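You operate a simulated robot arm through the tools that you are given. There is no shell and no other tool. Be economical: measure what you need, move in short steps, check, and stop when the job is done.

You are at the controls of a simulated robot arm. One attempt, no reset.

## Task
Tare the flat balance, weigh the white jar, sort it by the card and press its lid on.
Fine: at or over the figure GOOD bay, under it REWORK bay.

It is judged by the outcome, as a careful person would: the job done as asked, and still so three seconds after it is handed in. It fails if anything else is knocked over, pushed out of place, dropped, spilled or broken. Lids that push on must go on centred and level and be pressed home; caps that screw on are set level and turned clockwise until they are tight.

## Robot
A 6-joint arm with a two-finger parallel gripper, fixed in place. Base frame: the origin is at the foot of the arm, x ahead of it, y to its left, z up; the work surface is at about z = 850. Lengths are in mm, angles in degrees, forces in N, time in s.
With the tool pointing down near the work surface it reaches from about 260 to 680 mm from the base axis. Its first joint turns from -66.0 to 66.0 degrees. Payload 2.9 kg.
The tool frame sits at the grasp point between the pads (the TCP): z along the fingers, y along the line on which they close. The tips reach 30 mm beyond it. Largest opening 110 mm; finger width 20, thickness 10; the body of the gripper, 48 by 112 mm, starts 55 mm behind the TCP.
Orientation is told as [roll, pitch, yaw] about the base's x, y, z axes, in that order, counted from this pose: with the fingers straight down and closing along the base's y, the tool's x points along the base's -x, its y along +y and its z along -z.

## Interface
- The arm moves only by the tool step_arm. Its argument "moves" is a list of rows, each a list of 7 numbers: the finger opening in mm, from 0 to 110, then the shift along the tool's x, y, z in mm, then the turn, a rotation vector about the tool's x, y, z in degrees. In form: [[gripper, tx, ty, tz, wx, wy, wz], ...]. A call has 1 to 20 rows; each row shifts and turns the commanded pose from where the row before left it, along the tool's axes as they then stand. Rows are played at 5 a second. More than 50 mm and 8.6 degrees between two rows, or a gripper value outside its range, and nothing of the call is played. A pose out of reach is approached as far as the arm can. The call stops where the force on the tool passes 40 N (or 10 N more than at its start, if that is more) or the arm is blocked; 0.2 s more then pass. Each finger travels about 108 mm/s and halts on what it meets, pressing with about 38 N; the grip force reading is that of the motor and also rises with nothing between the fingers. The clock runs only during rows and for 0.2 s after the last one: add rows that do not move to give the fingers time. The reply holds the time, the measured pose of the TCP, the force on the tool along the base axes, the opening and the grip force, in the units named above and with some noise.
- Cameras (640 x 400 px; columns grow to the right, rows downward): "scene" is fixed at [81.7, 430.9, 1396.1]; the picture's right is [-0.76, -0.64, 0.00], its down [-0.29, 0.35, -0.89] and it looks along [0.58, -0.68, -0.45] (base axes); focal length 244 px, centre (320, 200). "wrist" rides on the gripper at [72, 17, -103] in the tool frame; the picture's right is [-0.23, 0.97, 0.00], its down [-0.76, -0.18, -0.62] and it looks along [-0.61, -0.14, 0.78] (tool axes); focal length 222 px, centre (320, 200). There is no depth. A picture from a camera that has moved, and an enlarged one, comes with that camera's place and axes in the base frame and with its lens.
- grab_frame(camera): a new picture of that camera. The clock stands still meanwhile.
- close_up(camera, box): a new picture of the part [left, top, right, bottom] of that camera's present view, enlarged. The clock stands still meanwhile.
- finish_job(): hands the job in; it is judged then, once.

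Go step by step. Nothing tells you positions but the pictures and the camera data: compare them with the known pose of the tool, close in by small moves and look again before you grip or let go. The budget is 120 turns and 64 pictures, counting those below and the enlarged ones. Unless the task says otherwise, let go and move clear before handing in, and close with one line.

The tools are called after ">>>" by a JSON object that holds its "name" and its "arguments". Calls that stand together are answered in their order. step_arm: Moves the arm, as the interface text tells. Its arguments: {"type":"object","properties":{"moves":{"type":"array","items":{"type":"array","items":{"type":"number"}}}},"required":["moves"]} The other tools are called the same way: grab_frame (camera) takes a picture; close_up (camera, box) takes an enlarged picture of a part of a camera's view; finish_job () hands the job in.

At the start:

```text
time: 0.0
tcp_pos: [459.7, -19.2, 1227.8]
ee_rot: [0.0, 0.0, 0.0]
wrist_force: [-0.8, 0.4, 0.3]
opening: 110.1
finger_force: 0.0
```

scene: 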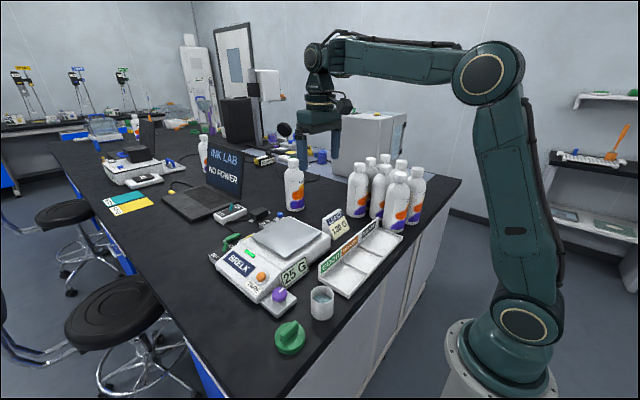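
wrist: 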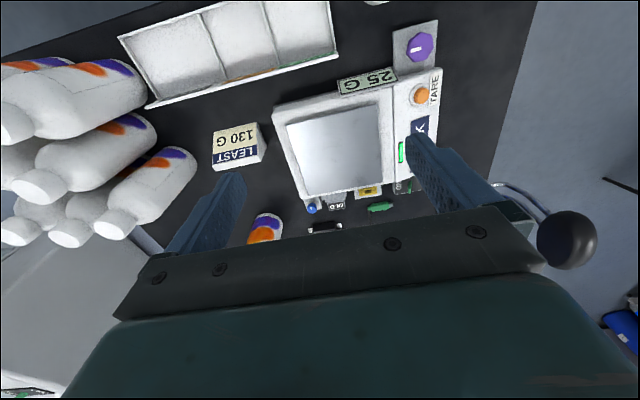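

I see a balance with a TARE button, a tray with bays, a small white jar, a green lid and a card. I'll look closer at each.

>>> {"name": "close_up", "arguments": {"camera": "scene", "box": [200, 200, 360, 300]}}

>>> {"name": "close_up", "arguments": {"camera": "scene", "box": [250, 260, 410, 360]}}

>>> {"name": "close_up", "arguments": {"camera": "scene", "box": [300, 190, 420, 265]}}

>>> {"name": "close_up", "arguments": {"camera": "wrist", "box": [200, 0, 460, 240]}}

```text
4.00 times, centred on (280, 250) of scene
camera zoom: at [81.7, 430.9, 1396.1], right [-0.76, -0.64, 0.0], down [-0.29, 0.35, -0.89], along [0.58, -0.68, -0.45], focal length 976 px, centre (480, 0)
```

zoom: 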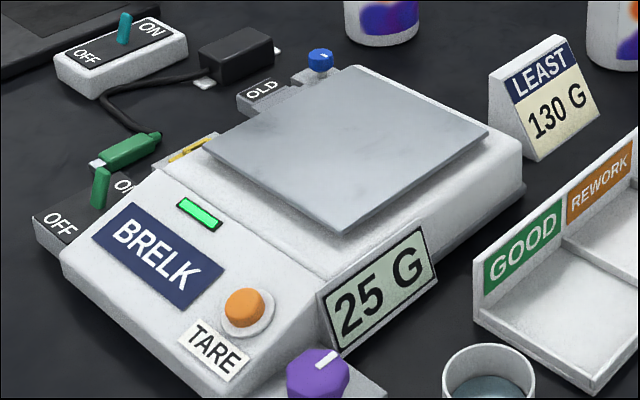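

```text
4.00 times, centred on (330, 310) of scene
camera zoom: at [81.7, 430.9, 1396.1], right [-0.76, -0.64, 0.0], down [-0.29, 0.35, -0.89], along [0.58, -0.68, -0.45], focal length 976 px, centre (280, -240)
```

zoom: 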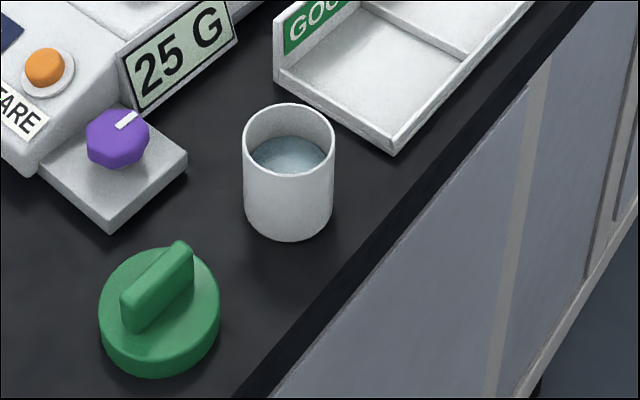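

```text
5.33 times, centred on (360, 228) of scene
camera zoom: at [81.7, 430.9, 1396.1], right [-0.76, -0.64, 0.0], down [-0.29, 0.35, -0.89], along [0.58, -0.68, -0.45], focal length 1301 px, centre (107, 53)
```

zoom: 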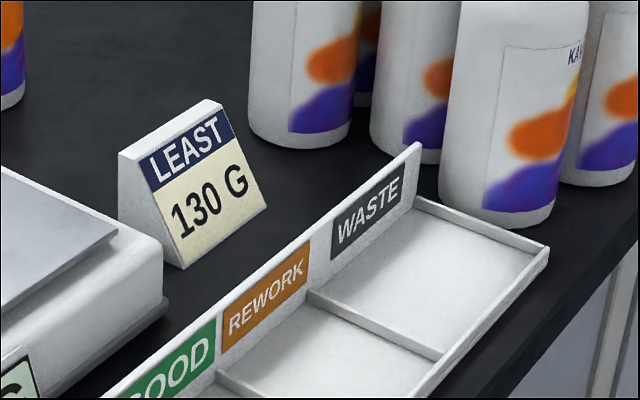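

```text
1.67 times, centred on (330, 120) of wrist
camera zoom: at [385.9, -3.2, 1332.5], right [0.23, 0.97, 0.0], down [0.76, -0.18, 0.62], along [0.61, -0.14, -0.78], focal length 370 px, centre (303, 333)
```

zoom: 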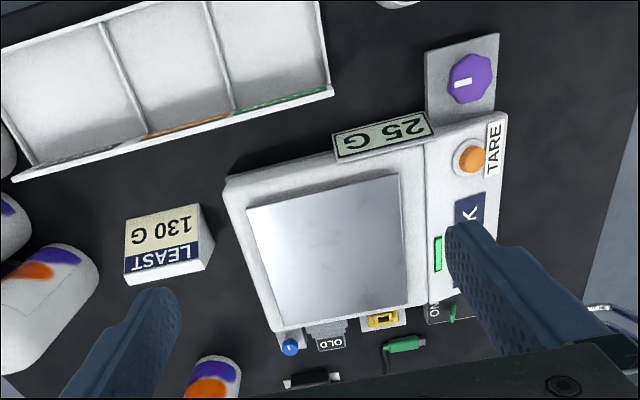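

The jar is around (360,100), Ø56 and 66 high, and the lid around (362,210). The TARE button is around (527,151), the pan around (603,-13). I'll go above the button with the fingers closed and look.

>>> {"name": "step_arm", "arguments": {"moves": [[60, -9.6, 24.4, 31.1, 0, 0, 0], [0, -9.6, 24.4, 31.1, 0, 0, 0], [0, -9.6, 24.4, 31.1, 0, 0, 0], [0, -9.6, 24.4, 31.1, 0, 0, 0], [0, -9.6, 24.4, 31.1, 0, 0, 0], [0, -9.6, 24.4, 31.1, 0, 0, 0], [0, -9.6, 24.4, 31.1, 0, 0, 0], [0, 0, 0, 0, 0, 0, 0]]}}

>>> {"name": "grab_frame", "arguments": {"camera": "wrist"}}

>>> {"name": "close_up", "arguments": {"camera": "scene", "box": [200, 180, 360, 280]}}

```text
time: 1.8
tcp_pos: [526.9, 153.7, 1010.3]
ee_rot: [0.0, 0.1, 0.0]
wrist_force: [-0.2, -0.6, -1.1]
opening: 0.0
finger_force: 38.5
```

```text
57 pictures are left
camera wrist: at [453.9, 169.6, 1113.7], right [0.23, 0.97, 0.0], down [0.76, -0.18, 0.62], along [0.61, -0.14, -0.78], focal length 222 px, centre (320, 200)
```

wrist: 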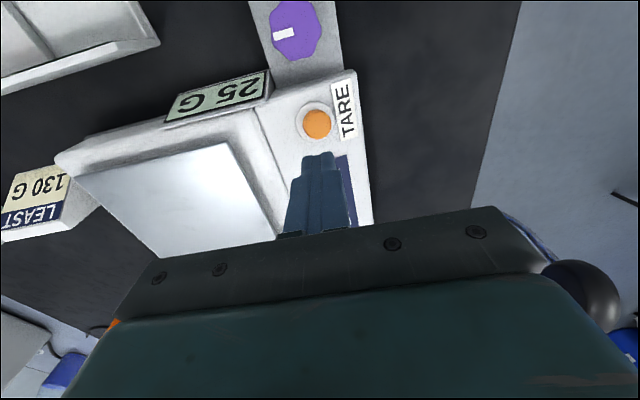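

```text
4.00 times, centred on (280, 230) of scene
camera zoom: at [81.7, 430.9, 1396.1], right [-0.76, -0.64, 0.0], down [-0.29, 0.35, -0.89], along [0.58, -0.68, -0.45], focal length 976 px, centre (480, 80)
```

zoom: 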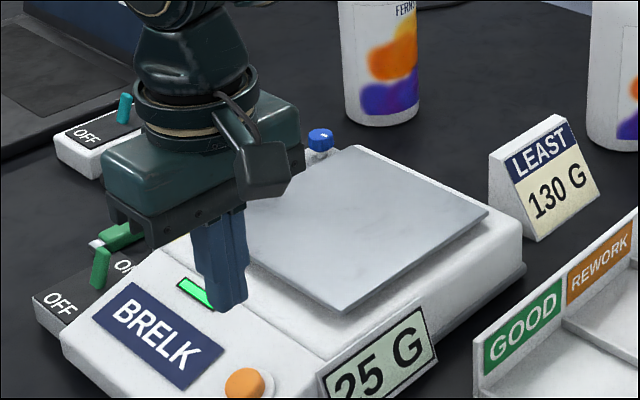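

The button comes out near (524,151), z about 905–910. I'll line up and descend part way.

>>> {"name": "step_arm", "arguments": {"moves": [[0, 3, -2.5, 20, 0, 0, 0], [0, 0, 0, 20, 0, 0, 0], [0, 0, 0, 15, 0, 0, 0], [0, 0, 0, 0, 0, 0, 0]]}}

>>> {"name": "close_up", "arguments": {"camera": "wrist", "box": [220, 60, 420, 260]}}

>>> {"name": "close_up", "arguments": {"camera": "scene", "box": [220, 230, 316, 290]}}

```text
time: 2.8
tcp_pos: [522.7, 148.2, 957.0]
ee_rot: [0.0, 0.0, 0.0]
wrist_force: [0.1, -0.4, 0.1]
opening: 0.0
finger_force: 38.1
```

```text
2.00 times, centred on (320, 160) of wrist
camera zoom: at [450.4, 164.6, 1060.6], right [0.23, 0.97, 0.0], down [0.76, -0.18, 0.62], along [0.61, -0.14, -0.78], focal length 444 px, centre (320, 280)
```

zoom: 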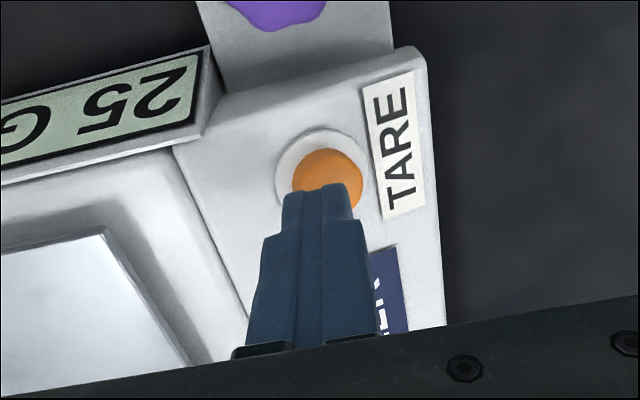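

```text
6.67 times, centred on (268, 260) of scene
camera zoom: at [81.7, 430.9, 1396.1], right [-0.76, -0.64, 0.0], down [-0.29, 0.35, -0.89], along [0.58, -0.68, -0.45], focal length 1626 px, centre (667, -200)
```

zoom: 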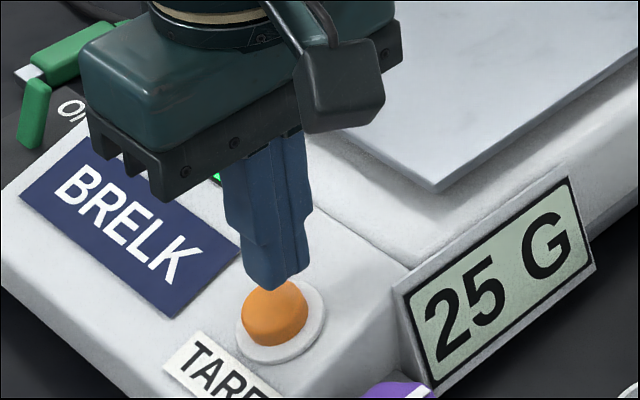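

The tips are nearly centred on the button. A small correction, then I'll press gently.

>>> {"name": "step_arm", "arguments": {"moves": [[0, -2, 1, 10, 0, 0, 0], [0, 0, 0, 5, 0, 0, 0], [0, 0, 0, 3, 0, 0, 0], [0, 0, 0, 2, 0, 0, 0]]}}

>>> {"name": "close_up", "arguments": {"camera": "scene", "box": [220, 230, 316, 290]}}

```text
time: 3.8
tcp_pos: [524.4, 148.8, 938.7]
ee_rot: [0.1, -0.1, -0.1]
wrist_force: [-3.4, -4.8, 16.3]
opening: 0.1
finger_force: 38.0
```

```text
6.67 times, centred on (268, 260) of scene
camera zoom: at [81.4, 430.7, 1396.1], right [-0.76, -0.64, 0.0], down [-0.29, 0.35, -0.89], along [0.58, -0.68, -0.45], focal length 1626 px, centre (667, -200)
```

zoom: 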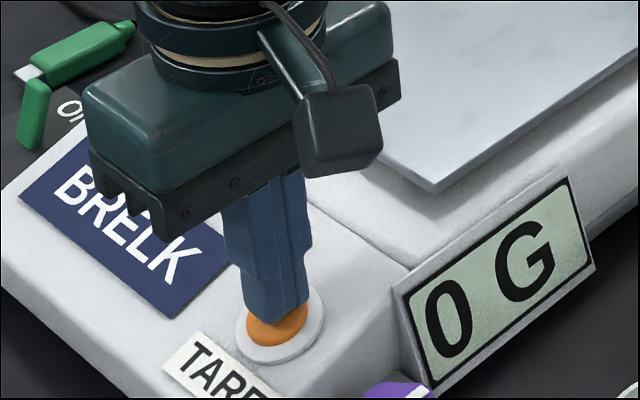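

Tared to 0 G. I'll lift off and move to view the jar and lid from above.

>>> {"name": "step_arm", "arguments": {"moves": [[0, 0, 0, -30, 0, 0, 0], [0, 0, 0, -45, 0, 0, 0], [0, 0, 0, -45, 0, 0, 0], [0, 40, -12, -20, 0, 0, 0], [40, 42, -12, -10, 0, 0, 0], [90, 42, -12, 0, 0, 0, 0], [90, 40, -13, 0, 0, 0, 0], [90, 0, 0, 0, 0, 0, 0]]}}

>>> {"name": "grab_frame", "arguments": {"camera": "wrist"}}

>>> {"name": "grab_frame", "arguments": {"camera": "scene"}}

```text
time: 5.6
tcp_pos: [360.7, 97.6, 1088.4]
ee_rot: [0.0, 0.1, 0.0]
wrist_force: [-0.4, -0.6, -0.3]
opening: 90.0
finger_force: 0.0
```

```text
52 pictures are left
camera wrist: at [287.8, 114.7, 1190.8], right [0.23, 0.97, 0.0], down [0.76, -0.18, 0.62], along [0.61, -0.14, -0.78], focal length 222 px, centre (320, 200)
```

wrist: 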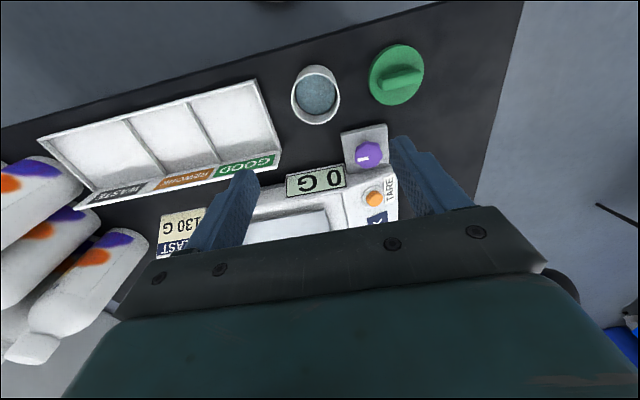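

```text
51 pictures are left
```

scene: 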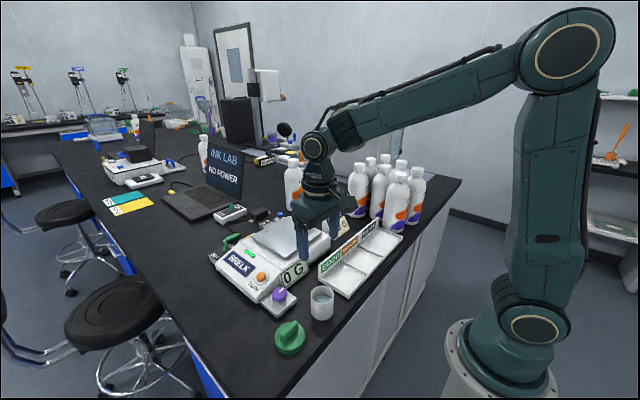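

Zooming in on the jar, lid and tray for accurate positions.

>>> {"name": "close_up", "arguments": {"camera": "wrist", "box": [240, 20, 460, 180]}}

>>> {"name": "close_up", "arguments": {"camera": "wrist", "box": [20, 60, 300, 220]}}

```text
2.50 times, centred on (350, 100) of wrist
camera zoom: at [287.8, 114.7, 1190.8], right [0.23, 0.97, 0.0], down [0.76, -0.18, 0.62], along [0.61, -0.14, -0.78], focal length 555 px, centre (245, 450)
```

zoom: 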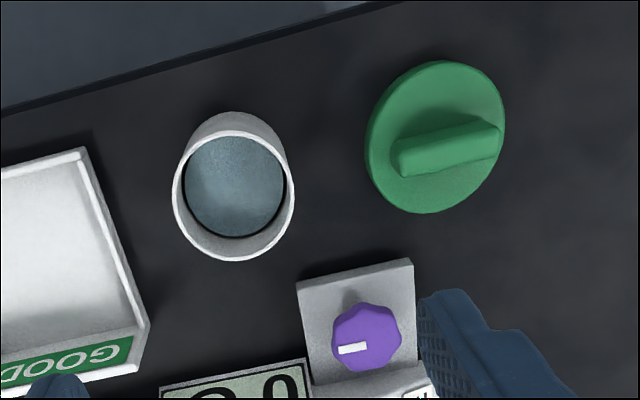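

```text
2.29 times, centred on (160, 140) of wrist
camera zoom: at [287.8, 114.7, 1190.8], right [0.23, 0.97, 0.0], down [0.76, -0.18, 0.62], along [0.61, -0.14, -0.78], focal length 508 px, centre (686, 337)
```

zoom: 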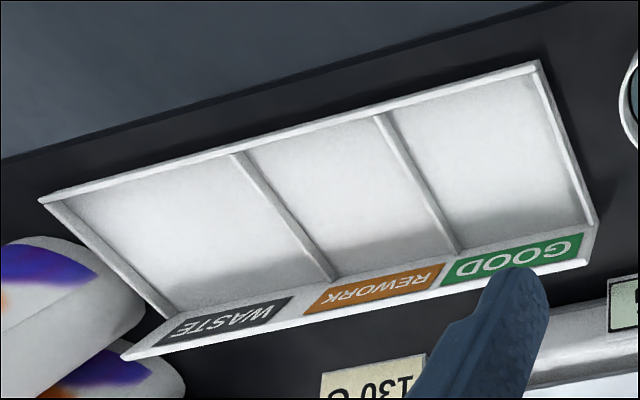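

Jar centre is about (354,94.5), lid about (362,200), GOOD bay centre about (379,-36) and some 100 mm square. I'll go down over the jar part way and check.

>>> {"name": "step_arm", "arguments": {"moves": [[86, 6.7, -3, 30, 0, 0, 0], [86, 0, 0, 40, 0, 0, 0], [86, 0, 0, 40, 0, 0, 0], [86, 0, 0, 20, 0, 0, 0], [86, 0, 0, 0, 0, 0, 0]]}}

>>> {"name": "grab_frame", "arguments": {"camera": "wrist"}}

>>> {"name": "close_up", "arguments": {"camera": "scene", "box": [260, 240, 420, 340]}}

```text
time: 6.8
tcp_pos: [352.9, 98.0, 956.8]
ee_rot: [0.0, 0.0, 0.1]
wrist_force: [-0.7, 0.7, 0.5]
opening: 86.0
finger_force: 0.1
```

```text
48 pictures are left
camera wrist: at [280.6, 114.0, 1060.6], right [0.23, 0.97, 0.0], down [0.76, -0.18, 0.62], along [0.61, -0.14, -0.78], focal length 222 px, centre (320, 200)
```

wrist: 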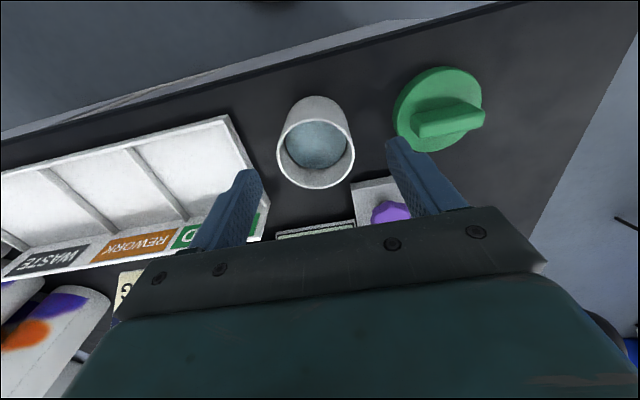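

```text
4.00 times, centred on (340, 290) of scene
camera zoom: at [81.7, 430.9, 1396.1], right [-0.76, -0.64, 0.0], down [-0.29, 0.35, -0.89], along [0.58, -0.68, -0.45], focal length 976 px, centre (240, -160)
```

zoom: 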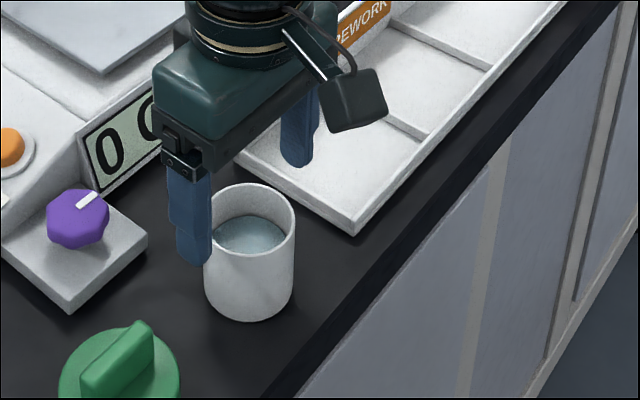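

The jar lies between the fingers. I'll shift y slightly, lower to grip height and check before closing.

>>> {"name": "step_arm", "arguments": {"moves": [[86, 0, -2.5, 25, 0, 0, 0], [86, 0, 0, 25, 0, 0, 0], [86, 0, 0, 17, 0, 0, 0], [86, 0, 0, 0, 0, 0, 0]]}}

>>> {"name": "close_up", "arguments": {"camera": "wrist", "box": [180, 120, 460, 280]}}

>>> {"name": "close_up", "arguments": {"camera": "scene", "box": [260, 260, 388, 340]}}

```text
time: 7.8
tcp_pos: [351.9, 95.7, 888.7]
ee_rot: [-0.1, 0.0, 0.0]
wrist_force: [-0.3, -0.5, -0.4]
opening: 85.8
finger_force: 0.0
```

```text
2.29 times, centred on (320, 200) of wrist
camera zoom: at [280.4, 112.3, 991.9], right [0.23, 0.97, 0.0], down [0.76, -0.18, 0.62], along [0.61, -0.14, -0.78], focal length 508 px, centre (320, 200)
```

zoom: 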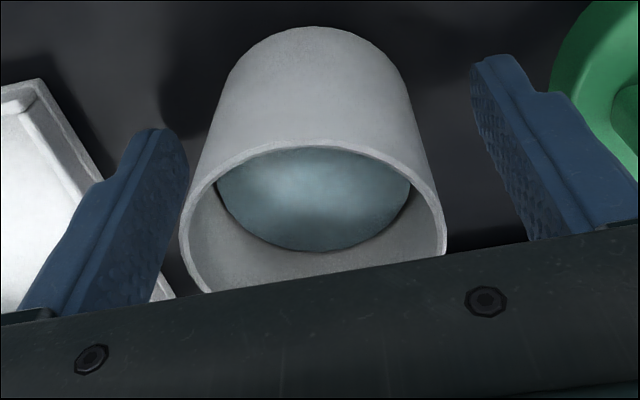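

```text
5.00 times, centred on (324, 300) of scene
camera zoom: at [81.7, 430.9, 1396.1], right [-0.76, -0.64, 0.0], down [-0.29, 0.35, -0.89], along [0.58, -0.68, -0.45], focal length 1220 px, centre (300, -300)
```

zoom: 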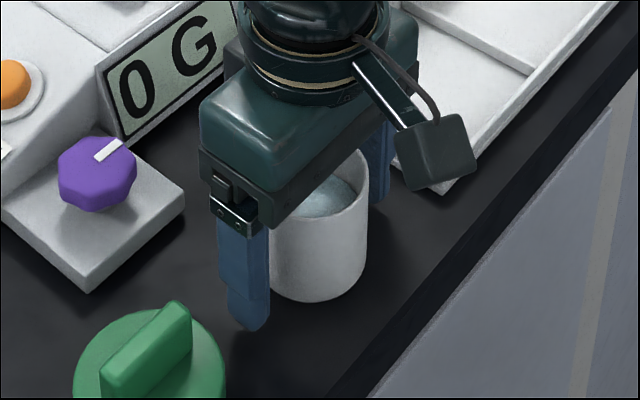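

The jar is well centred between the pads; closing.

>>> {"name": "step_arm", "arguments": {"moves": [[70, 0, 0, 0, 0, 0, 0], [60, 0, 0, 0, 0, 0, 0], [52, 0, 0, 0, 0, 0, 0], [48, 0, 0, 0, 0, 0, 0], [48, 0, 0, 0, 0, 0, 0]]}}

```text
time: 9.0
tcp_pos: [352.9, 95.4, 888.9]
ee_rot: [-0.1, 0.0, 0.0]
wrist_force: [-0.2, -0.6, -0.4]
opening: 56.3
finger_force: 38.3
```

Gripped (Ø56). I'll lift smoothly, watching the force.

>>> {"name": "step_arm", "arguments": {"moves": [[48, 0, 0, -5, 0, 0, 0], [48, 0, 0, -15, 0, 0, 0], [48, 0, 0, -20, 0, 0, 0], [48, 0, 0, -25, 0, 0, 0], [48, 0, 0, -25, 0, 0, 0], [48, 0, 0, -20, 0, 0, 0], [48, 0, 0, -10, 0, 0, 0], [48, 0, 0, 0, 0, 0, 0]]}}

>>> {"name": "step_arm", "arguments": {"moves": [[48, -7, -3, 0, 0, 0, 0], [48, -15, -7, 0, 0, 0, 0], [48, -23, -10, 0, 0, 0, 0], [48, -25, -11, 0, 0, 0, 0], [48, -25, -11, 0, 0, 0, 0], [48, -25, -11, 0, 0, 0, 0], [48, -25, -11, 0, 0, 0, 0], [48, -25, -11, 0, 0, 0, 0], [48, -25, -11, 0, 0, 0, 0], [48, -23, -10, 0, 0, 0, 0], [48, -15, -7, 0, 0, 0, 0], [48, -10, -4, 0, 0, 0, 0], [48, -4, -2, 0, 0, 0, 0], [48, 0, 0, 0, 0, 0, 0]]}}

>>> {"name": "grab_frame", "arguments": {"camera": "wrist"}}

>>> {"name": "close_up", "arguments": {"camera": "scene", "box": [220, 180, 380, 280]}}

```text
time: 10.8
tcp_pos: [353.1, 96.5, 1009.5]
ee_rot: [0.0, 0.0, 0.1]
wrist_force: [0.0, 0.2, -1.5]
opening: 56.7
finger_force: 38.1
```

```text
time: 13.8
tcp_pos: [601.6, -15.2, 1009.6]
ee_rot: [0.0, 0.0, 0.0]
wrist_force: [-0.1, -0.4, -0.3]
opening: 56.5
finger_force: 38.8
```

```text
44 pictures are left
camera wrist: at [528.4, 2.5, 1113.3], right [0.23, 0.97, 0.0], down [0.76, -0.18, 0.62], along [0.61, -0.14, -0.78], focal length 222 px, centre (320, 200)
```

wrist: 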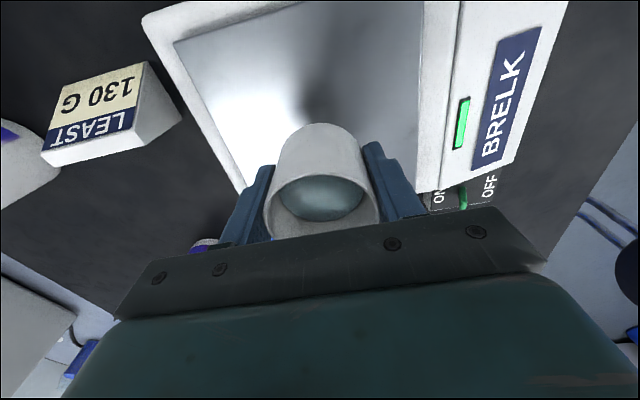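

```text
4.00 times, centred on (300, 230) of scene
camera zoom: at [81.8, 430.9, 1396.1], right [-0.76, -0.64, 0.0], down [-0.29, 0.35, -0.89], along [0.58, -0.68, -0.45], focal length 976 px, centre (400, 80)
```

zoom: 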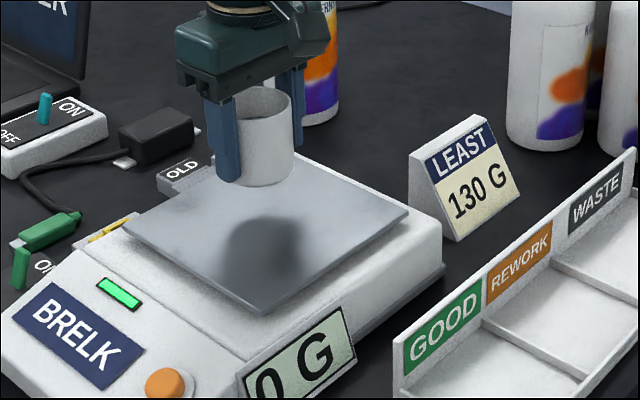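

The jar is above the middle of the pan. I'll lower it most of the way.

>>> {"name": "step_arm", "arguments": {"moves": [[48, -4, 0, 10, 0, 0, 0], [48, 0, 0, 15, 0, 0, 0], [48, 0, 0, 10, 0, 0, 0], [48, 0, 0, 7, 0, 0, 0], [48, 0, 0, 0, 0, 0, 0]]}}

>>> {"name": "close_up", "arguments": {"camera": "scene", "box": [240, 190, 368, 270]}}

```text
time: 15.0
tcp_pos: [604.1, -15.8, 966.4]
ee_rot: [0.1, 0.0, 0.0]
wrist_force: [0.0, -0.2, -0.2]
opening: 56.4
finger_force: 38.1
```

```text
5.00 times, centred on (304, 230) of scene
camera zoom: at [81.8, 430.9, 1396.1], right [-0.76, -0.64, 0.0], down [-0.29, 0.35, -0.89], along [0.58, -0.68, -0.45], focal length 1220 px, centre (400, 50)
```

zoom: 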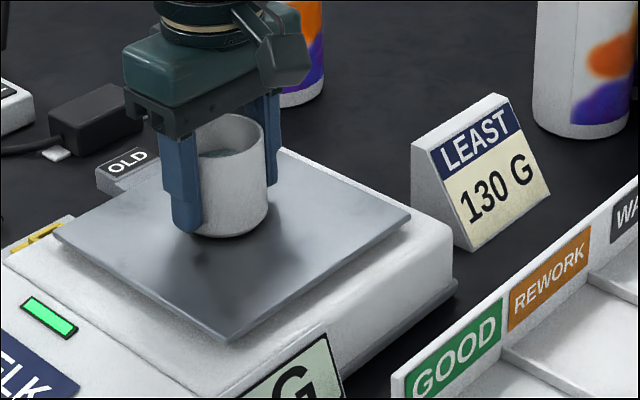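

The base is about 10 mm above the pan; lowering in small steps, reading the force.

>>> {"name": "step_arm", "arguments": {"moves": [[48, 0, 0, 2, 0, 0, 0], [48, 0, 0, 2, 0, 0, 0], [48, 0, 0, 2, 0, 0, 0], [48, 0, 0, 0, 0, 0, 0]]}}

>>> {"name": "step_arm", "arguments": {"moves": [[48, 0, 0, 2, 0, 0, 0], [48, 0, 0, 0, 0, 0, 0]]}}

>>> {"name": "step_arm", "arguments": {"moves": [[48, 0, 0, 2, 0, 0, 0], [48, 0, 0, 0, 0, 0, 0]]}}

>>> {"name": "close_up", "arguments": {"camera": "scene", "box": [240, 210, 368, 290]}}

```text
time: 16.0
tcp_pos: [605.3, -14.9, 963.5]
ee_rot: [0.0, -0.4, 0.0]
wrist_force: [-3.3, -0.2, 23.3]
opening: 56.6
finger_force: 38.3
```

```text
time: 16.6
tcp_pos: [606.2, -13.6, 961.4]
ee_rot: [-0.1, -0.3, -0.1]
wrist_force: [3.6, -3.0, 25.3]
opening: 56.4
finger_force: 38.1
```

```text
time: 17.2
tcp_pos: [605.0, -13.4, 959.6]
ee_rot: [-0.1, -0.4, -0.1]
wrist_force: [4.5, -7.0, 26.4]
opening: 56.8
finger_force: 37.7
```

```text
5.00 times, centred on (304, 250) of scene
camera zoom: at [81.3, 430.7, 1396.1], right [-0.76, -0.64, 0.0], down [-0.29, 0.35, -0.89], along [0.58, -0.68, -0.45], focal length 1220 px, centre (400, -50)
```

zoom: 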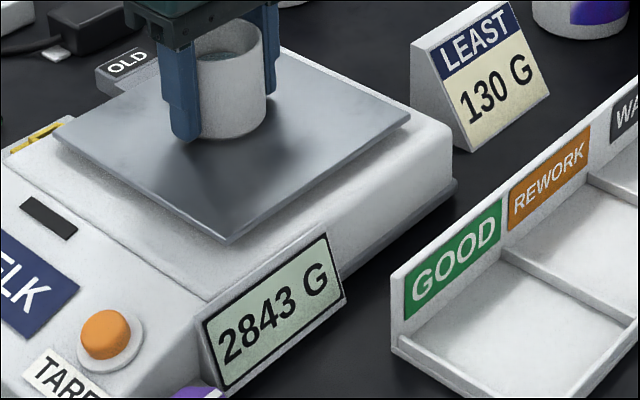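

The jar is on the pan, pressed with about 26 N. I'll ease up until the force vanishes, then open.

>>> {"name": "step_arm", "arguments": {"moves": [[48, 0, 0, -1, 0, 0, 0], [48, 0, 0, -1, 0, 0, 0], [48, 0, 0, 0, 0, 0, 0]]}}

```text
time: 18.0
tcp_pos: [604.8, -13.2, 959.8]
ee_rot: [-0.1, 0.0, 0.1]
wrist_force: [4.8, -1.5, 13.4]
opening: 56.3
finger_force: 37.9
```

>>> {"name": "step_arm", "arguments": {"moves": [[48, 0, 0, -1, 0, 0, 0], [48, 0, 0, 0, 0, 0, 0]]}}

```text
time: 18.6
tcp_pos: [605.2, -13.1, 958.5]
ee_rot: [0.0, 0.3, 0.1]
wrist_force: [0.8, 0.6, 4.8]
opening: 56.5
finger_force: 38.3
```

Only about 5 N left. Now I'll open gently and read the display.

>>> {"name": "step_arm", "arguments": {"moves": [[58, 0, 0, 0, 0, 0, 0], [66, 0, 0, 0, 0, 0, 0], [76, 0, 0, 0, 0, 0, 0], [76, 0, 0, 0, 0, 0, 0], [76, 0, 0, 0, 0, 0, 0], [76, 0, 0, 0, 0, 0, 0], [76, 0, 0, 0, 0, 0, 0]]}}

>>> {"name": "close_up", "arguments": {"camera": "scene", "box": [240, 210, 368, 290]}}

>>> {"name": "close_up", "arguments": {"camera": "wrist", "box": [180, 80, 460, 240]}}

```text
time: 20.2
tcp_pos: [605.8, -12.8, 959.8]
ee_rot: [0.0, 0.0, 0.0]
wrist_force: [0.5, 0.0, -0.1]
opening: 76.1
finger_force: 0.0
```

```text
5.00 times, centred on (304, 250) of scene
camera zoom: at [81.7, 430.9, 1396.1], right [-0.76, -0.64, 0.0], down [-0.29, 0.35, -0.89], along [0.58, -0.68, -0.45], focal length 1220 px, centre (400, -50)
```

zoom: 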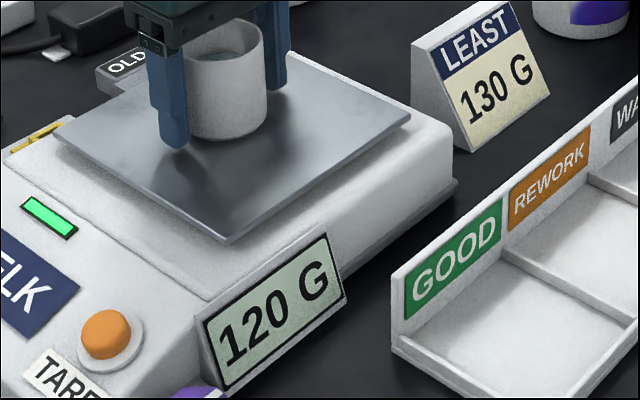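

```text
2.29 times, centred on (320, 160) of wrist
camera zoom: at [532.6, 3.1, 1063.7], right [0.23, 0.97, 0.0], down [0.76, -0.18, 0.62], along [0.61, -0.14, -0.78], focal length 508 px, centre (320, 291)
```

zoom: 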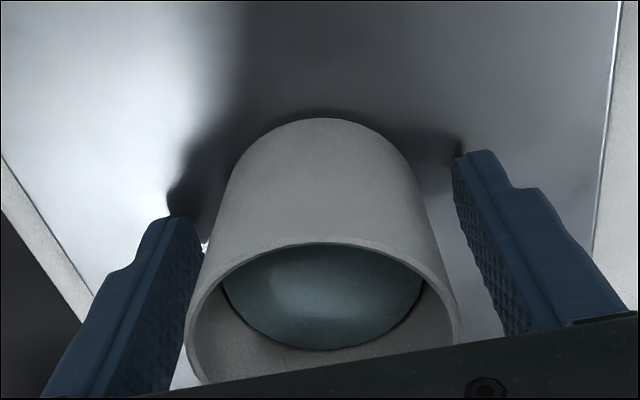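

It reads 120 G, under 130, so the jar goes to REWORK. I'll wait a little to confirm it is stable and raise the grip height by 8 mm.

>>> {"name": "step_arm", "arguments": {"moves": [[76, 0, 0, -8, 0, 0, 0], [76, 0, 0, 0, 0, 0, 0], [76, 0, 0, 0, 0, 0, 0], [76, 0, 0, 0, 0, 0, 0], [76, 0, 0, 0, 0, 0, 0], [76, 0, 0, 0, 0, 0, 0], [76, 0, 0, 0, 0, 0, 0], [76, 0, 0, 0, 0, 0, 0], [76, 0, 0, 0, 0, 0, 0], [76, 0, 0, 0, 0, 0, 0]]}}

>>> {"name": "close_up", "arguments": {"camera": "scene", "box": [240, 210, 368, 290]}}

```text
time: 22.4
tcp_pos: [603.7, -14.1, 968.3]
ee_rot: [0.1, -0.1, 0.0]
wrist_force: [0.4, 0.2, 0.4]
opening: 76.0
finger_force: 0.1
```

```text
5.00 times, centred on (304, 250) of scene
camera zoom: at [81.7, 430.9, 1396.1], right [-0.76, -0.64, 0.0], down [-0.29, 0.35, -0.89], along [0.58, -0.68, -0.45], focal length 1220 px, centre (400, -50)
```

zoom: 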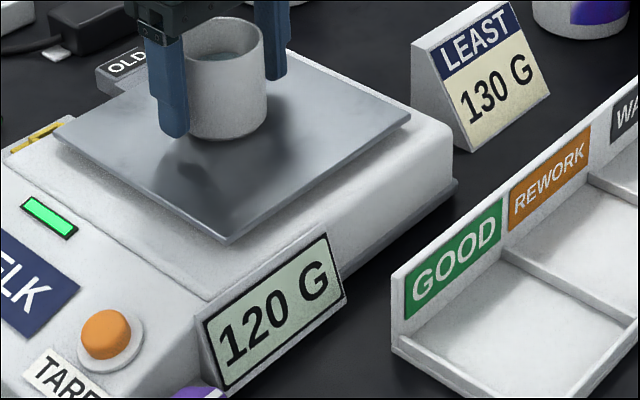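

Stable at 120 G. I'll regrip, lift and carry the jar to above the REWORK bay.

>>> {"name": "step_arm", "arguments": {"moves": [[66, 0, 0, 0, 0, 0, 0], [58, 0, 0, 0, 0, 0, 0], [50, 0, 0, 0, 0, 0, 0], [48, 0, 0, 0, 0, 0, 0], [48, 0, 0, 0, 0, 0, 0], [48, 0, 0, -5, 0, 0, 0], [48, 0, 0, -12, 0, 0, 0], [48, 0, 0, -18, 0, 0, 0], [48, 0, 0, -15, 0, 0, 0], [48, 0, 0, -8, 0, 0, 0], [48, 0, 0, 0, 0, 0, 0]]}}

>>> {"name": "step_arm", "arguments": {"moves": [[48, 7, -4, 0, 0, 0, 0], [48, 14, -8, 0, 0, 0, 0], [48, 20, -11, 0, 0, 0, 0], [48, 22, -12, 0, 0, 0, 0], [48, 22, -12, 0, 0, 0, 0], [48, 22, -12, 0, 0, 0, 0], [48, 22, -12, 0, 0, 0, 0], [48, 22, -12, 0, 0, 0, 0], [48, 22, -12, 0, 0, 0, 0], [48, 20, -12, 0, 0, 0, 0], [48, 16, -8, 0, 0, 0, 0], [48, 11, -6, 0, 0, 0, 0], [48, 6, -4, 0, 0, 0, 0], [48, 0, 0, 0, 0, 0, 0]]}}

>>> {"name": "grab_frame", "arguments": {"camera": "wrist"}}

>>> {"name": "close_up", "arguments": {"camera": "scene", "box": [280, 170, 440, 300]}}

```text
time: 24.8
tcp_pos: [605.6, -14.6, 1025.9]
ee_rot: [0.0, 0.1, 0.1]
wrist_force: [-0.7, 1.1, 0.1]
opening: 56.5
finger_force: 37.5
```

```text
time: 27.8
tcp_pos: [377.5, -138.9, 1026.1]
ee_rot: [0.0, 0.0, 0.0]
wrist_force: [-0.7, 0.1, -1.2]
opening: 56.4
finger_force: 38.1
```

```text
37 pictures are left
camera wrist: at [305.6, -122.6, 1129.3], right [0.23, 0.97, 0.0], down [0.76, -0.18, 0.62], along [0.61, -0.14, -0.78], focal length 222 px, centre (320, 200)
```

wrist: 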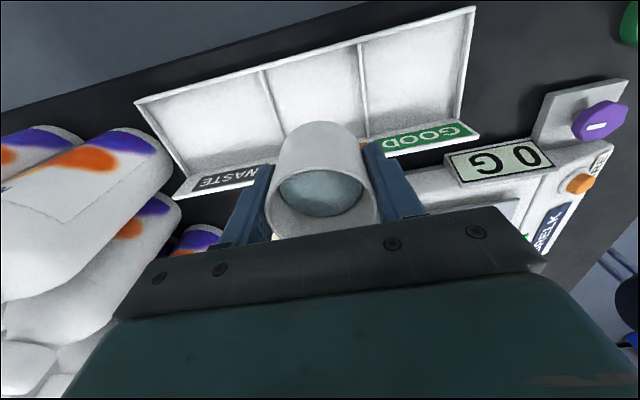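

```text
3.08 times, centred on (360, 235) of scene
camera zoom: at [81.8, 430.9, 1396.1], right [-0.76, -0.64, 0.0], down [-0.29, 0.35, -0.89], along [0.58, -0.68, -0.45], focal length 750 px, centre (197, 92)
```

zoom: 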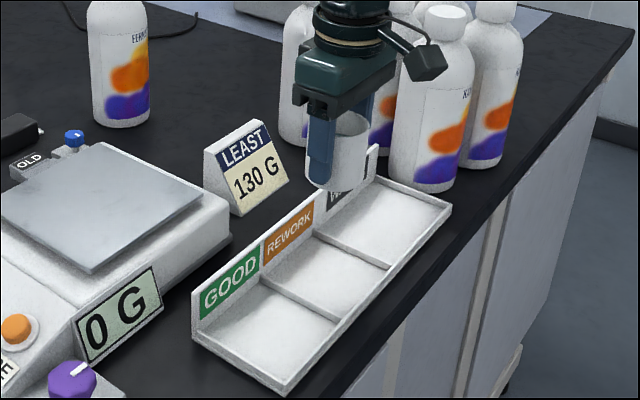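

REWORK bay centre confirmed at about (380,-138). Descending to just above its floor.

>>> {"name": "step_arm", "arguments": {"moves": [[48, -2, 0, 8, 0, 0, 0], [48, 0, 0, 18, 0, 0, 0], [48, 0, 0, 22, 0, 0, 0], [48, 0, 0, 22, 0, 0, 0], [48, 0, 0, 20, 0, 0, 0], [48, 0, 0, 14, 0, 0, 0], [48, 0, 0, 8, 0, 0, 0], [48, 0, 0, 0, 0, 0, 0]]}}

>>> {"name": "close_up", "arguments": {"camera": "scene", "box": [310, 210, 438, 290]}}

>>> {"name": "grab_frame", "arguments": {"camera": "wrist"}}

```text
time: 29.6
tcp_pos: [380.0, -139.1, 914.6]
ee_rot: [-0.1, 0.0, -0.1]
wrist_force: [0.2, 0.0, -2.5]
opening: 56.2
finger_force: 38.4
```

```text
5.00 times, centred on (374, 250) of scene
camera zoom: at [81.8, 430.9, 1396.1], right [-0.76, -0.64, 0.0], down [-0.29, 0.35, -0.89], along [0.58, -0.68, -0.45], focal length 1220 px, centre (50, -50)
```

zoom: 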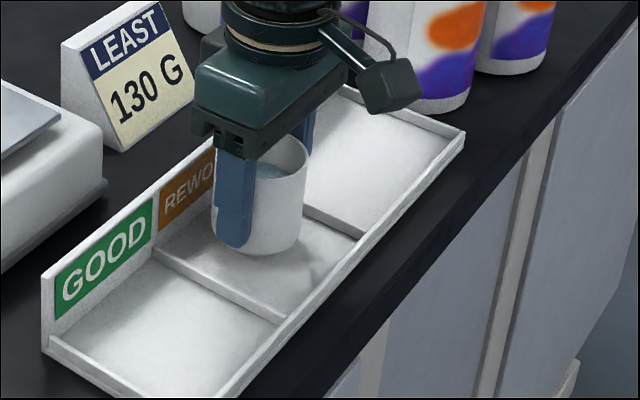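

```text
34 pictures are left
camera wrist: at [308.1, -122.8, 1017.7], right [0.23, 0.97, 0.0], down [0.76, -0.18, 0.62], along [0.61, -0.14, -0.78], focal length 222 px, centre (320, 200)
```

wrist: 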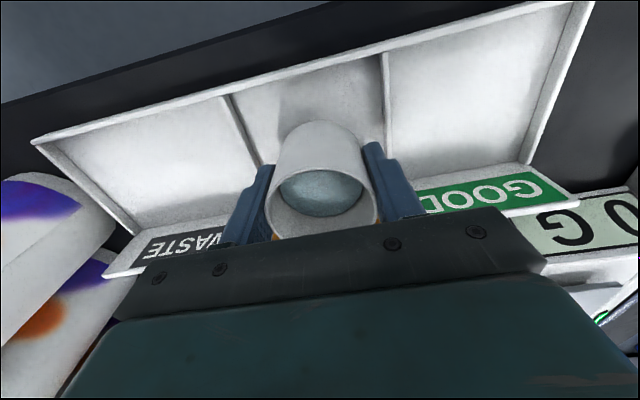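

Well centred in REWORK. Lowering the last bit stepwise.

>>> {"name": "step_arm", "arguments": {"moves": [[48, 0, 0, 5, 0, 0, 0], [48, 0, 0, 4, 0, 0, 0], [48, 0, 0, 2, 0, 0, 0], [48, 0, 0, 0, 0, 0, 0]]}}

```text
time: 30.6
tcp_pos: [380.3, -139.1, 904.2]
ee_rot: [0.0, 0.0, 0.0]
wrist_force: [0.0, 0.3, -1.2]
opening: 56.3
finger_force: 38.2
```

>>> {"name": "step_arm", "arguments": {"moves": [[48, 0, 0, 1.5, 0, 0, 0], [48, 0, 0, 1.5, 0, 0, 0], [48, 0, 0, 0, 0, 0, 0]]}}

```text
time: 31.4
tcp_pos: [379.6, -139.2, 900.6]
ee_rot: [0.0, 0.0, -0.1]
wrist_force: [0.0, 0.1, -0.5]
opening: 56.0
finger_force: 38.0
```

>>> {"name": "step_arm", "arguments": {"moves": [[48, 0, 0, 1.5, 0, 0, 0], [48, 0, 0, 0, 0, 0, 0]]}}

```text
time: 32.0
tcp_pos: [380.9, -138.0, 899.4]
ee_rot: [0.0, -0.1, 0.0]
wrist_force: [-0.7, 0.2, -1.1]
opening: 56.4
finger_force: 38.3
```

>>> {"name": "step_arm", "arguments": {"moves": [[48, 0, 0, 1.5, 0, 0, 0], [48, 0, 0, 0, 0, 0, 0]]}}

```text
time: 32.6
tcp_pos: [379.9, -139.4, 898.5]
ee_rot: [0.0, -0.2, -0.1]
wrist_force: [-5.6, 3.4, 19.8]
opening: 56.2
finger_force: 38.0
```

Contact with the bay floor. Easing up 1 mm and opening.

>>> {"name": "step_arm", "arguments": {"moves": [[48, 0, 0, -1, 0, 0, 0], [48, 0, 0, 0, 0, 0, 0], [60, 0, 0, 0, 0, 0, 0], [70, 0, 0, 0, 0, 0, 0], [70, 0, 0, 0, 0, 0, 0], [70, 0, 0, 0, 0, 0, 0]]}}

>>> {"name": "step_arm", "arguments": {"moves": [[70, 0, 0, -10, 0, 0, 0], [70, 0, 0, -25, 0, 0, 0], [70, 0, 0, -40, 0, 0, 0], [70, 0, 0, -45, 0, 0, 0], [70, 0, 0, 0, 0, 0, 0]]}}

>>> {"name": "close_up", "arguments": {"camera": "wrist", "box": [180, 40, 460, 240]}}

>>> {"name": "close_up", "arguments": {"camera": "scene", "box": [260, 210, 420, 360]}}

```text
time: 34.0
tcp_pos: [380.9, -140.8, 897.3]
ee_rot: [-0.1, 0.0, -0.1]
wrist_force: [-1.0, -0.2, -0.3]
opening: 69.9
finger_force: 0.0
```

```text
time: 35.2
tcp_pos: [379.9, -139.9, 1018.3]
ee_rot: [0.0, 0.1, -0.1]
wrist_force: [0.1, 0.2, 0.6]
opening: 70.1
finger_force: 0.0
```

```text
2.00 times, centred on (320, 140) of wrist
camera zoom: at [307.6, -122.6, 1121.2], right [0.23, 0.97, 0.0], down [0.76, -0.18, 0.62], along [0.61, -0.14, -0.78], focal length 444 px, centre (320, 320)
```

zoom: 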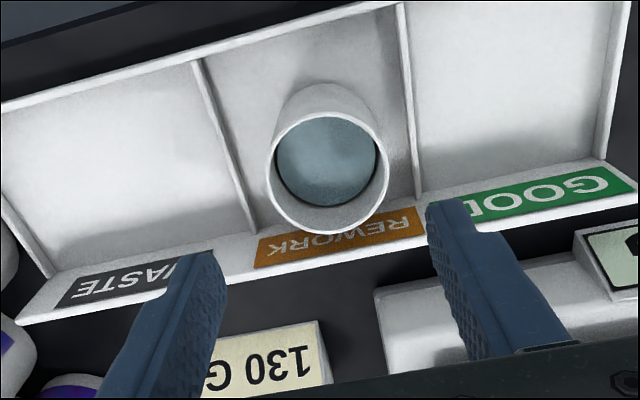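

```text
2.67 times, centred on (340, 285) of scene
camera zoom: at [81.7, 430.9, 1396.1], right [-0.76, -0.64, 0.0], down [-0.29, 0.35, -0.89], along [0.58, -0.68, -0.45], focal length 650 px, centre (267, -27)
```

zoom: 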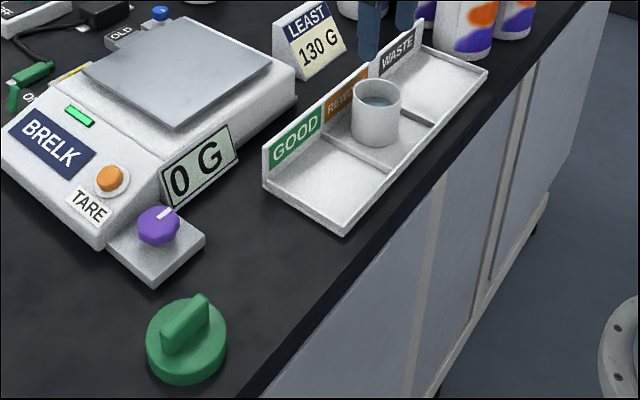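

The jar stands centred in REWORK. To know its centre precisely along x, I'll turn the gripper 90° and close on it gently along x, which centres it mechanically; first the turn.

>>> {"name": "step_arm", "arguments": {"moves": [[70, 4, 0, 0, 0, 0, 8], [70, 0, 0, 0, 0, 0, 8], [70, 0, 0, 0, 0, 0, 8], [70, 0, 0, 0, 0, 0, 8], [70, 0, 0, 0, 0, 0, 8], [70, 0, 0, 0, 0, 0, 8], [70, 0, 0, 0, 0, 0, 8], [70, 0, 0, 0, 0, 0, 8], [70, 0, 0, 0, 0, 0, 8], [70, 0, 0, 0, 0, 0, 8], [70, 0, 0, 0, 0, 0, 8], [70, 0, 0, 0, 0, 0, 2], [70, 0, 0, 0, 0, 0, 0]]}}

>>> {"name": "grab_frame", "arguments": {"camera": "wrist"}}

```text
time: 38.0
tcp_pos: [376.8, -140.3, 1018.0]
ee_rot: [0.0, 0.0, -90.1]
wrist_force: [0.0, -0.6, 0.3]
opening: 69.9
finger_force: 0.1
```

```text
31 pictures are left
camera wrist: at [393.8, -67.1, 1121.5], right [0.97, -0.23, 0.0], down [-0.18, -0.76, 0.62], along [-0.14, -0.61, -0.78], focal length 222 px, centre (320, 200)
```

wrist: 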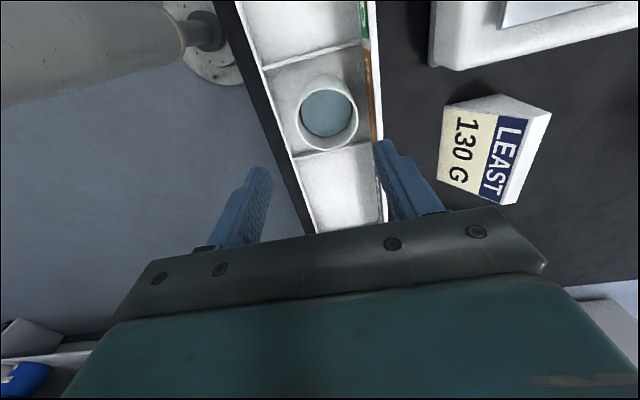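

The jar is offset about 2 mm in x. I'll shift, descend so the tips stay above the sign wall, and check before closing.

>>> {"name": "step_arm", "arguments": {"moves": [[68, 0, 2, 30, 0, 0, 0], [68, 0, 0, 30, 0, 0, 0], [68, 0, 0, 20, 0, 0, 0], [68, 0, 0, 10, 0, 0, 0], [68, 0, 0, 0, 0, 0, 0]]}}

>>> {"name": "close_up", "arguments": {"camera": "wrist", "box": [180, 80, 460, 240]}}

>>> {"name": "close_up", "arguments": {"camera": "scene", "box": [310, 200, 438, 280]}}

```text
time: 39.2
tcp_pos: [379.2, -139.5, 925.5]
ee_rot: [0.0, 0.0, -90.1]
wrist_force: [-0.1, -0.1, 0.1]
opening: 68.0
finger_force: 0.0
```

```text
2.29 times, centred on (320, 160) of wrist
camera zoom: at [396.6, -67.7, 1030.2], right [0.97, -0.23, 0.0], down [-0.18, -0.76, 0.62], along [-0.14, -0.61, -0.78], focal length 508 px, centre (320, 291)
```

zoom: 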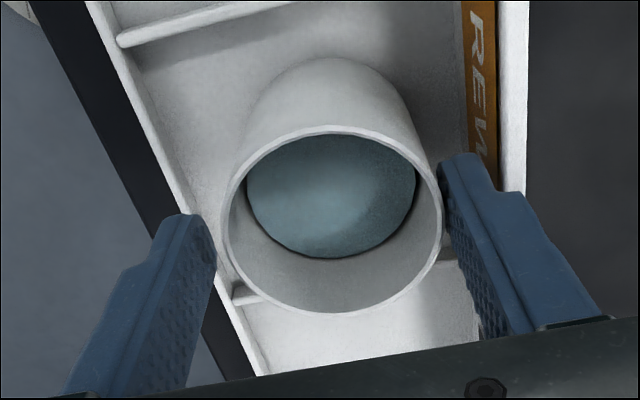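

```text
5.00 times, centred on (374, 240) of scene
camera zoom: at [81.7, 430.9, 1396.1], right [-0.76, -0.64, 0.0], down [-0.29, 0.35, -0.89], along [0.58, -0.68, -0.45], focal length 1220 px, centre (50, 0)
```

zoom: 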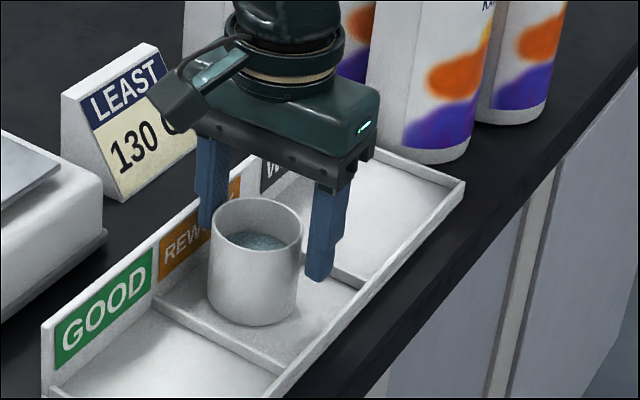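

The jar seems another ~2–3 mm toward +x. I'll shift +2, go down 4 and close slowly to centre it.

>>> {"name": "step_arm", "arguments": {"moves": [[68, 0, 2, 4, 0, 0, 0], [64, 0, 0, 0, 0, 0, 0], [62, 0, 0, 0, 0, 0, 0], [60, 0, 0, 0, 0, 0, 0], [58, 0, 0, 0, 0, 0, 0], [55, 0, 0, 0, 0, 0, 0], [55, 0, 0, 0, 0, 0, 0]]}}

>>> {"name": "close_up", "arguments": {"camera": "scene", "box": [310, 200, 438, 280]}}

>>> {"name": "close_up", "arguments": {"camera": "wrist", "box": [180, 80, 460, 240]}}

```text
time: 40.8
tcp_pos: [382.3, -138.0, 923.6]
ee_rot: [0.0, 0.0, -90.0]
wrist_force: [0.7, 0.0, 0.0]
opening: 55.2
finger_force: 0.1
```

```text
5.00 times, centred on (374, 240) of scene
camera zoom: at [81.8, 430.9, 1396.1], right [-0.76, -0.64, 0.0], down [-0.29, 0.35, -0.89], along [0.58, -0.68, -0.45], focal length 1220 px, centre (50, 0)
```

zoom: 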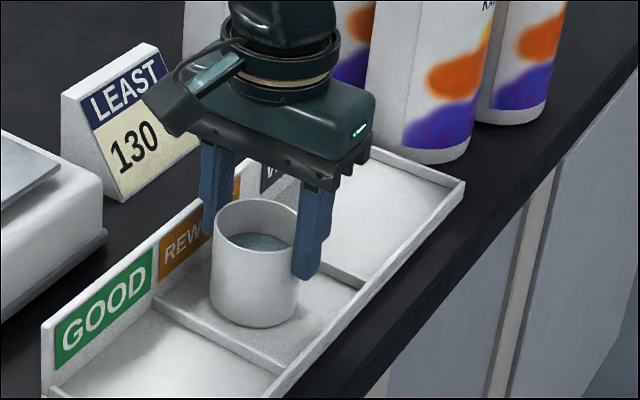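

```text
2.29 times, centred on (320, 160) of wrist
camera zoom: at [398.9, -66.9, 1027.3], right [0.97, -0.23, 0.0], down [-0.18, -0.76, 0.62], along [-0.14, -0.61, -0.78], focal length 508 px, centre (320, 291)
```

zoom: 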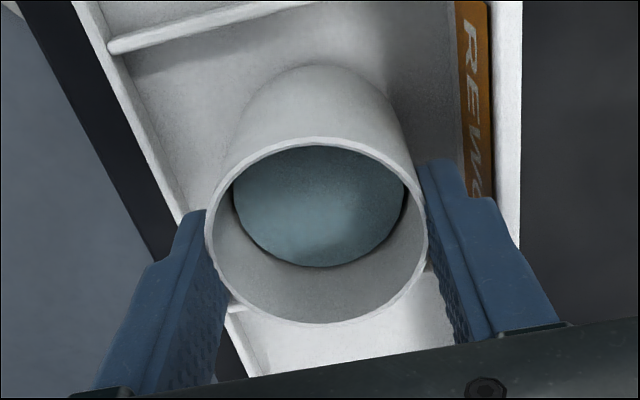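

The fingers reached 55 mm without force, so they missed the widest chord: the jar lies toward +y (about 5 mm). I'll open, shift +5 in y and close again.

>>> {"name": "step_arm", "arguments": {"moves": [[62, 0, 0, 0, 0, 0, 0], [68, 0, 0, 0, 0, 0, 0], [68, 5, 0, 0, 0, 0, 0], [68, 0, 0, 0, 0, 0, 0], [62, 0, 0, 0, 0, 0, 0], [58, 0, 0, 0, 0, 0, 0], [56, 0, 0, 0, 0, 0, 0], [54, 0, 0, 0, 0, 0, 0], [54, 0, 0, 0, 0, 0, 0]]}}

>>> {"name": "close_up", "arguments": {"camera": "wrist", "box": [180, 80, 460, 240]}}

```text
time: 42.8
tcp_pos: [381.0, -133.7, 922.7]
ee_rot: [0.0, 0.0, -90.0]
wrist_force: [0.5, -0.2, 0.0]
opening: 54.9
finger_force: 1.0
```

```text
2.29 times, centred on (320, 160) of wrist
camera zoom: at [398.2, -61.7, 1027.0], right [0.97, -0.23, 0.0], down [-0.18, -0.76, 0.62], along [-0.14, -0.61, -0.78], focal length 508 px, centre (320, 291)
```

zoom: 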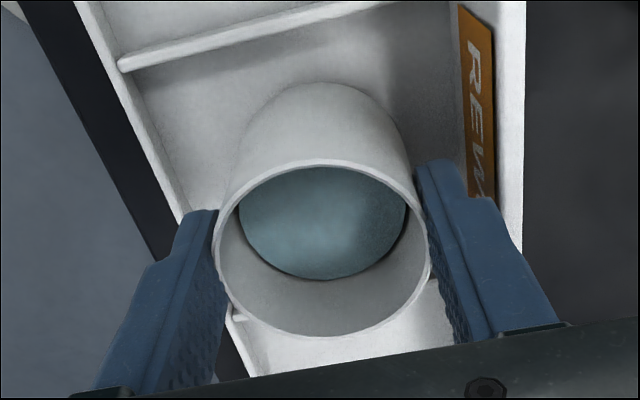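

>>> {"name": "step_arm", "arguments": {"moves": [[50, 0, 0, 0, 0, 0, 0], [48, 0, 0, 0, 0, 0, 0], [48, 0, 0, 0, 0, 0, 0]]}}

```text
time: 43.6
tcp_pos: [380.9, -133.2, 923.5]
ee_rot: [0.0, 0.0, -90.0]
wrist_force: [0.4, 0.5, 1.5]
opening: 53.6
finger_force: 38.2
```

Squeezed at 53.6: probably a slightly narrower rim zone. x is now centred; I'll release, lift, turn back to yaw 0 and centre along y the same way.

>>> {"name": "step_arm", "arguments": {"moves": [[60, 0, 0, 0, 0, 0, 0], [68, 0, 0, 0, 0, 0, 0], [68, 0, 0, 0, 0, 0, 0], [68, 0, 0, -20, 0, 0, 0], [68, 0, 0, -25, 0, 0, 0], [68, 0, 0, 0, 0, 0, -8], [68, 0, 0, 0, 0, 0, -8], [68, 0, 0, 0, 0, 0, -8], [68, 0, 0, 0, 0, 0, -8], [68, 0, 0, 0, 0, 0, -8], [68, 0, 0, 0, 0, 0, -8], [68, 0, 0, 0, 0, 0, -8], [68, 0, 0, 0, 0, 0, -8], [68, 0, 0, 0, 0, 0, -8], [68, 0, 0, 0, 0, 0, -8], [68, 0, 0, 0, 0, 0, -8], [68, 0, 0, 0, 0, 0, -2], [68, 0, 0, 0, 0, 0, 0]]}}

>>> {"name": "close_up", "arguments": {"camera": "wrist", "box": [180, 80, 460, 240]}}

>>> {"name": "close_up", "arguments": {"camera": "scene", "box": [330, 215, 410, 265]}}

```text
time: 47.4
tcp_pos: [379.6, -133.5, 968.9]
ee_rot: [0.0, 0.0, -0.1]
wrist_force: [-0.1, 1.1, -1.0]
opening: 68.2
finger_force: 0.0
```

```text
2.29 times, centred on (320, 160) of wrist
camera zoom: at [308.1, -117.3, 1072.8], right [0.23, 0.97, 0.0], down [0.76, -0.18, 0.62], along [0.61, -0.14, -0.78], focal length 508 px, centre (320, 291)
```

zoom: 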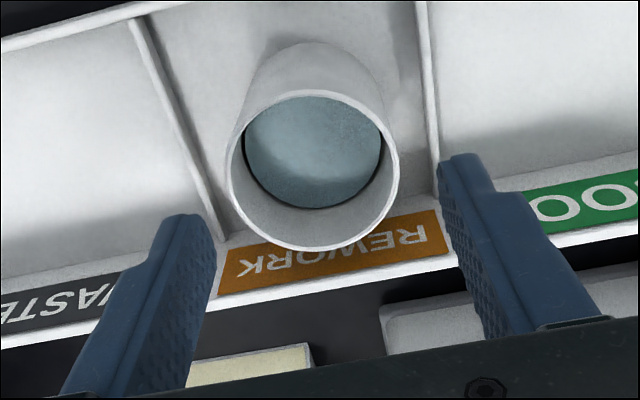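

```text
8.00 times, centred on (370, 240) of scene
camera zoom: at [81.7, 430.9, 1396.1], right [-0.76, -0.64, 0.0], down [-0.29, 0.35, -0.89], along [0.58, -0.68, -0.45], focal length 1951 px, centre (-80, -120)
```

zoom: 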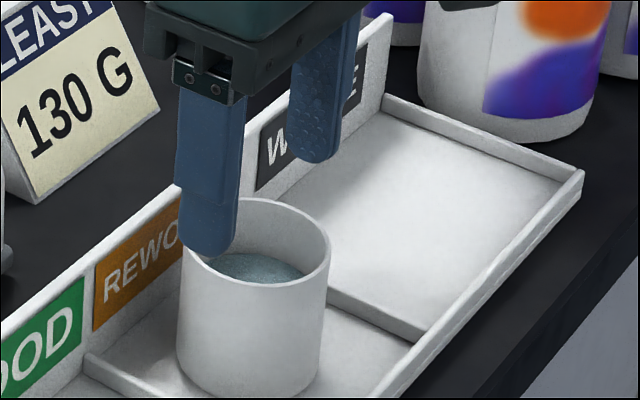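

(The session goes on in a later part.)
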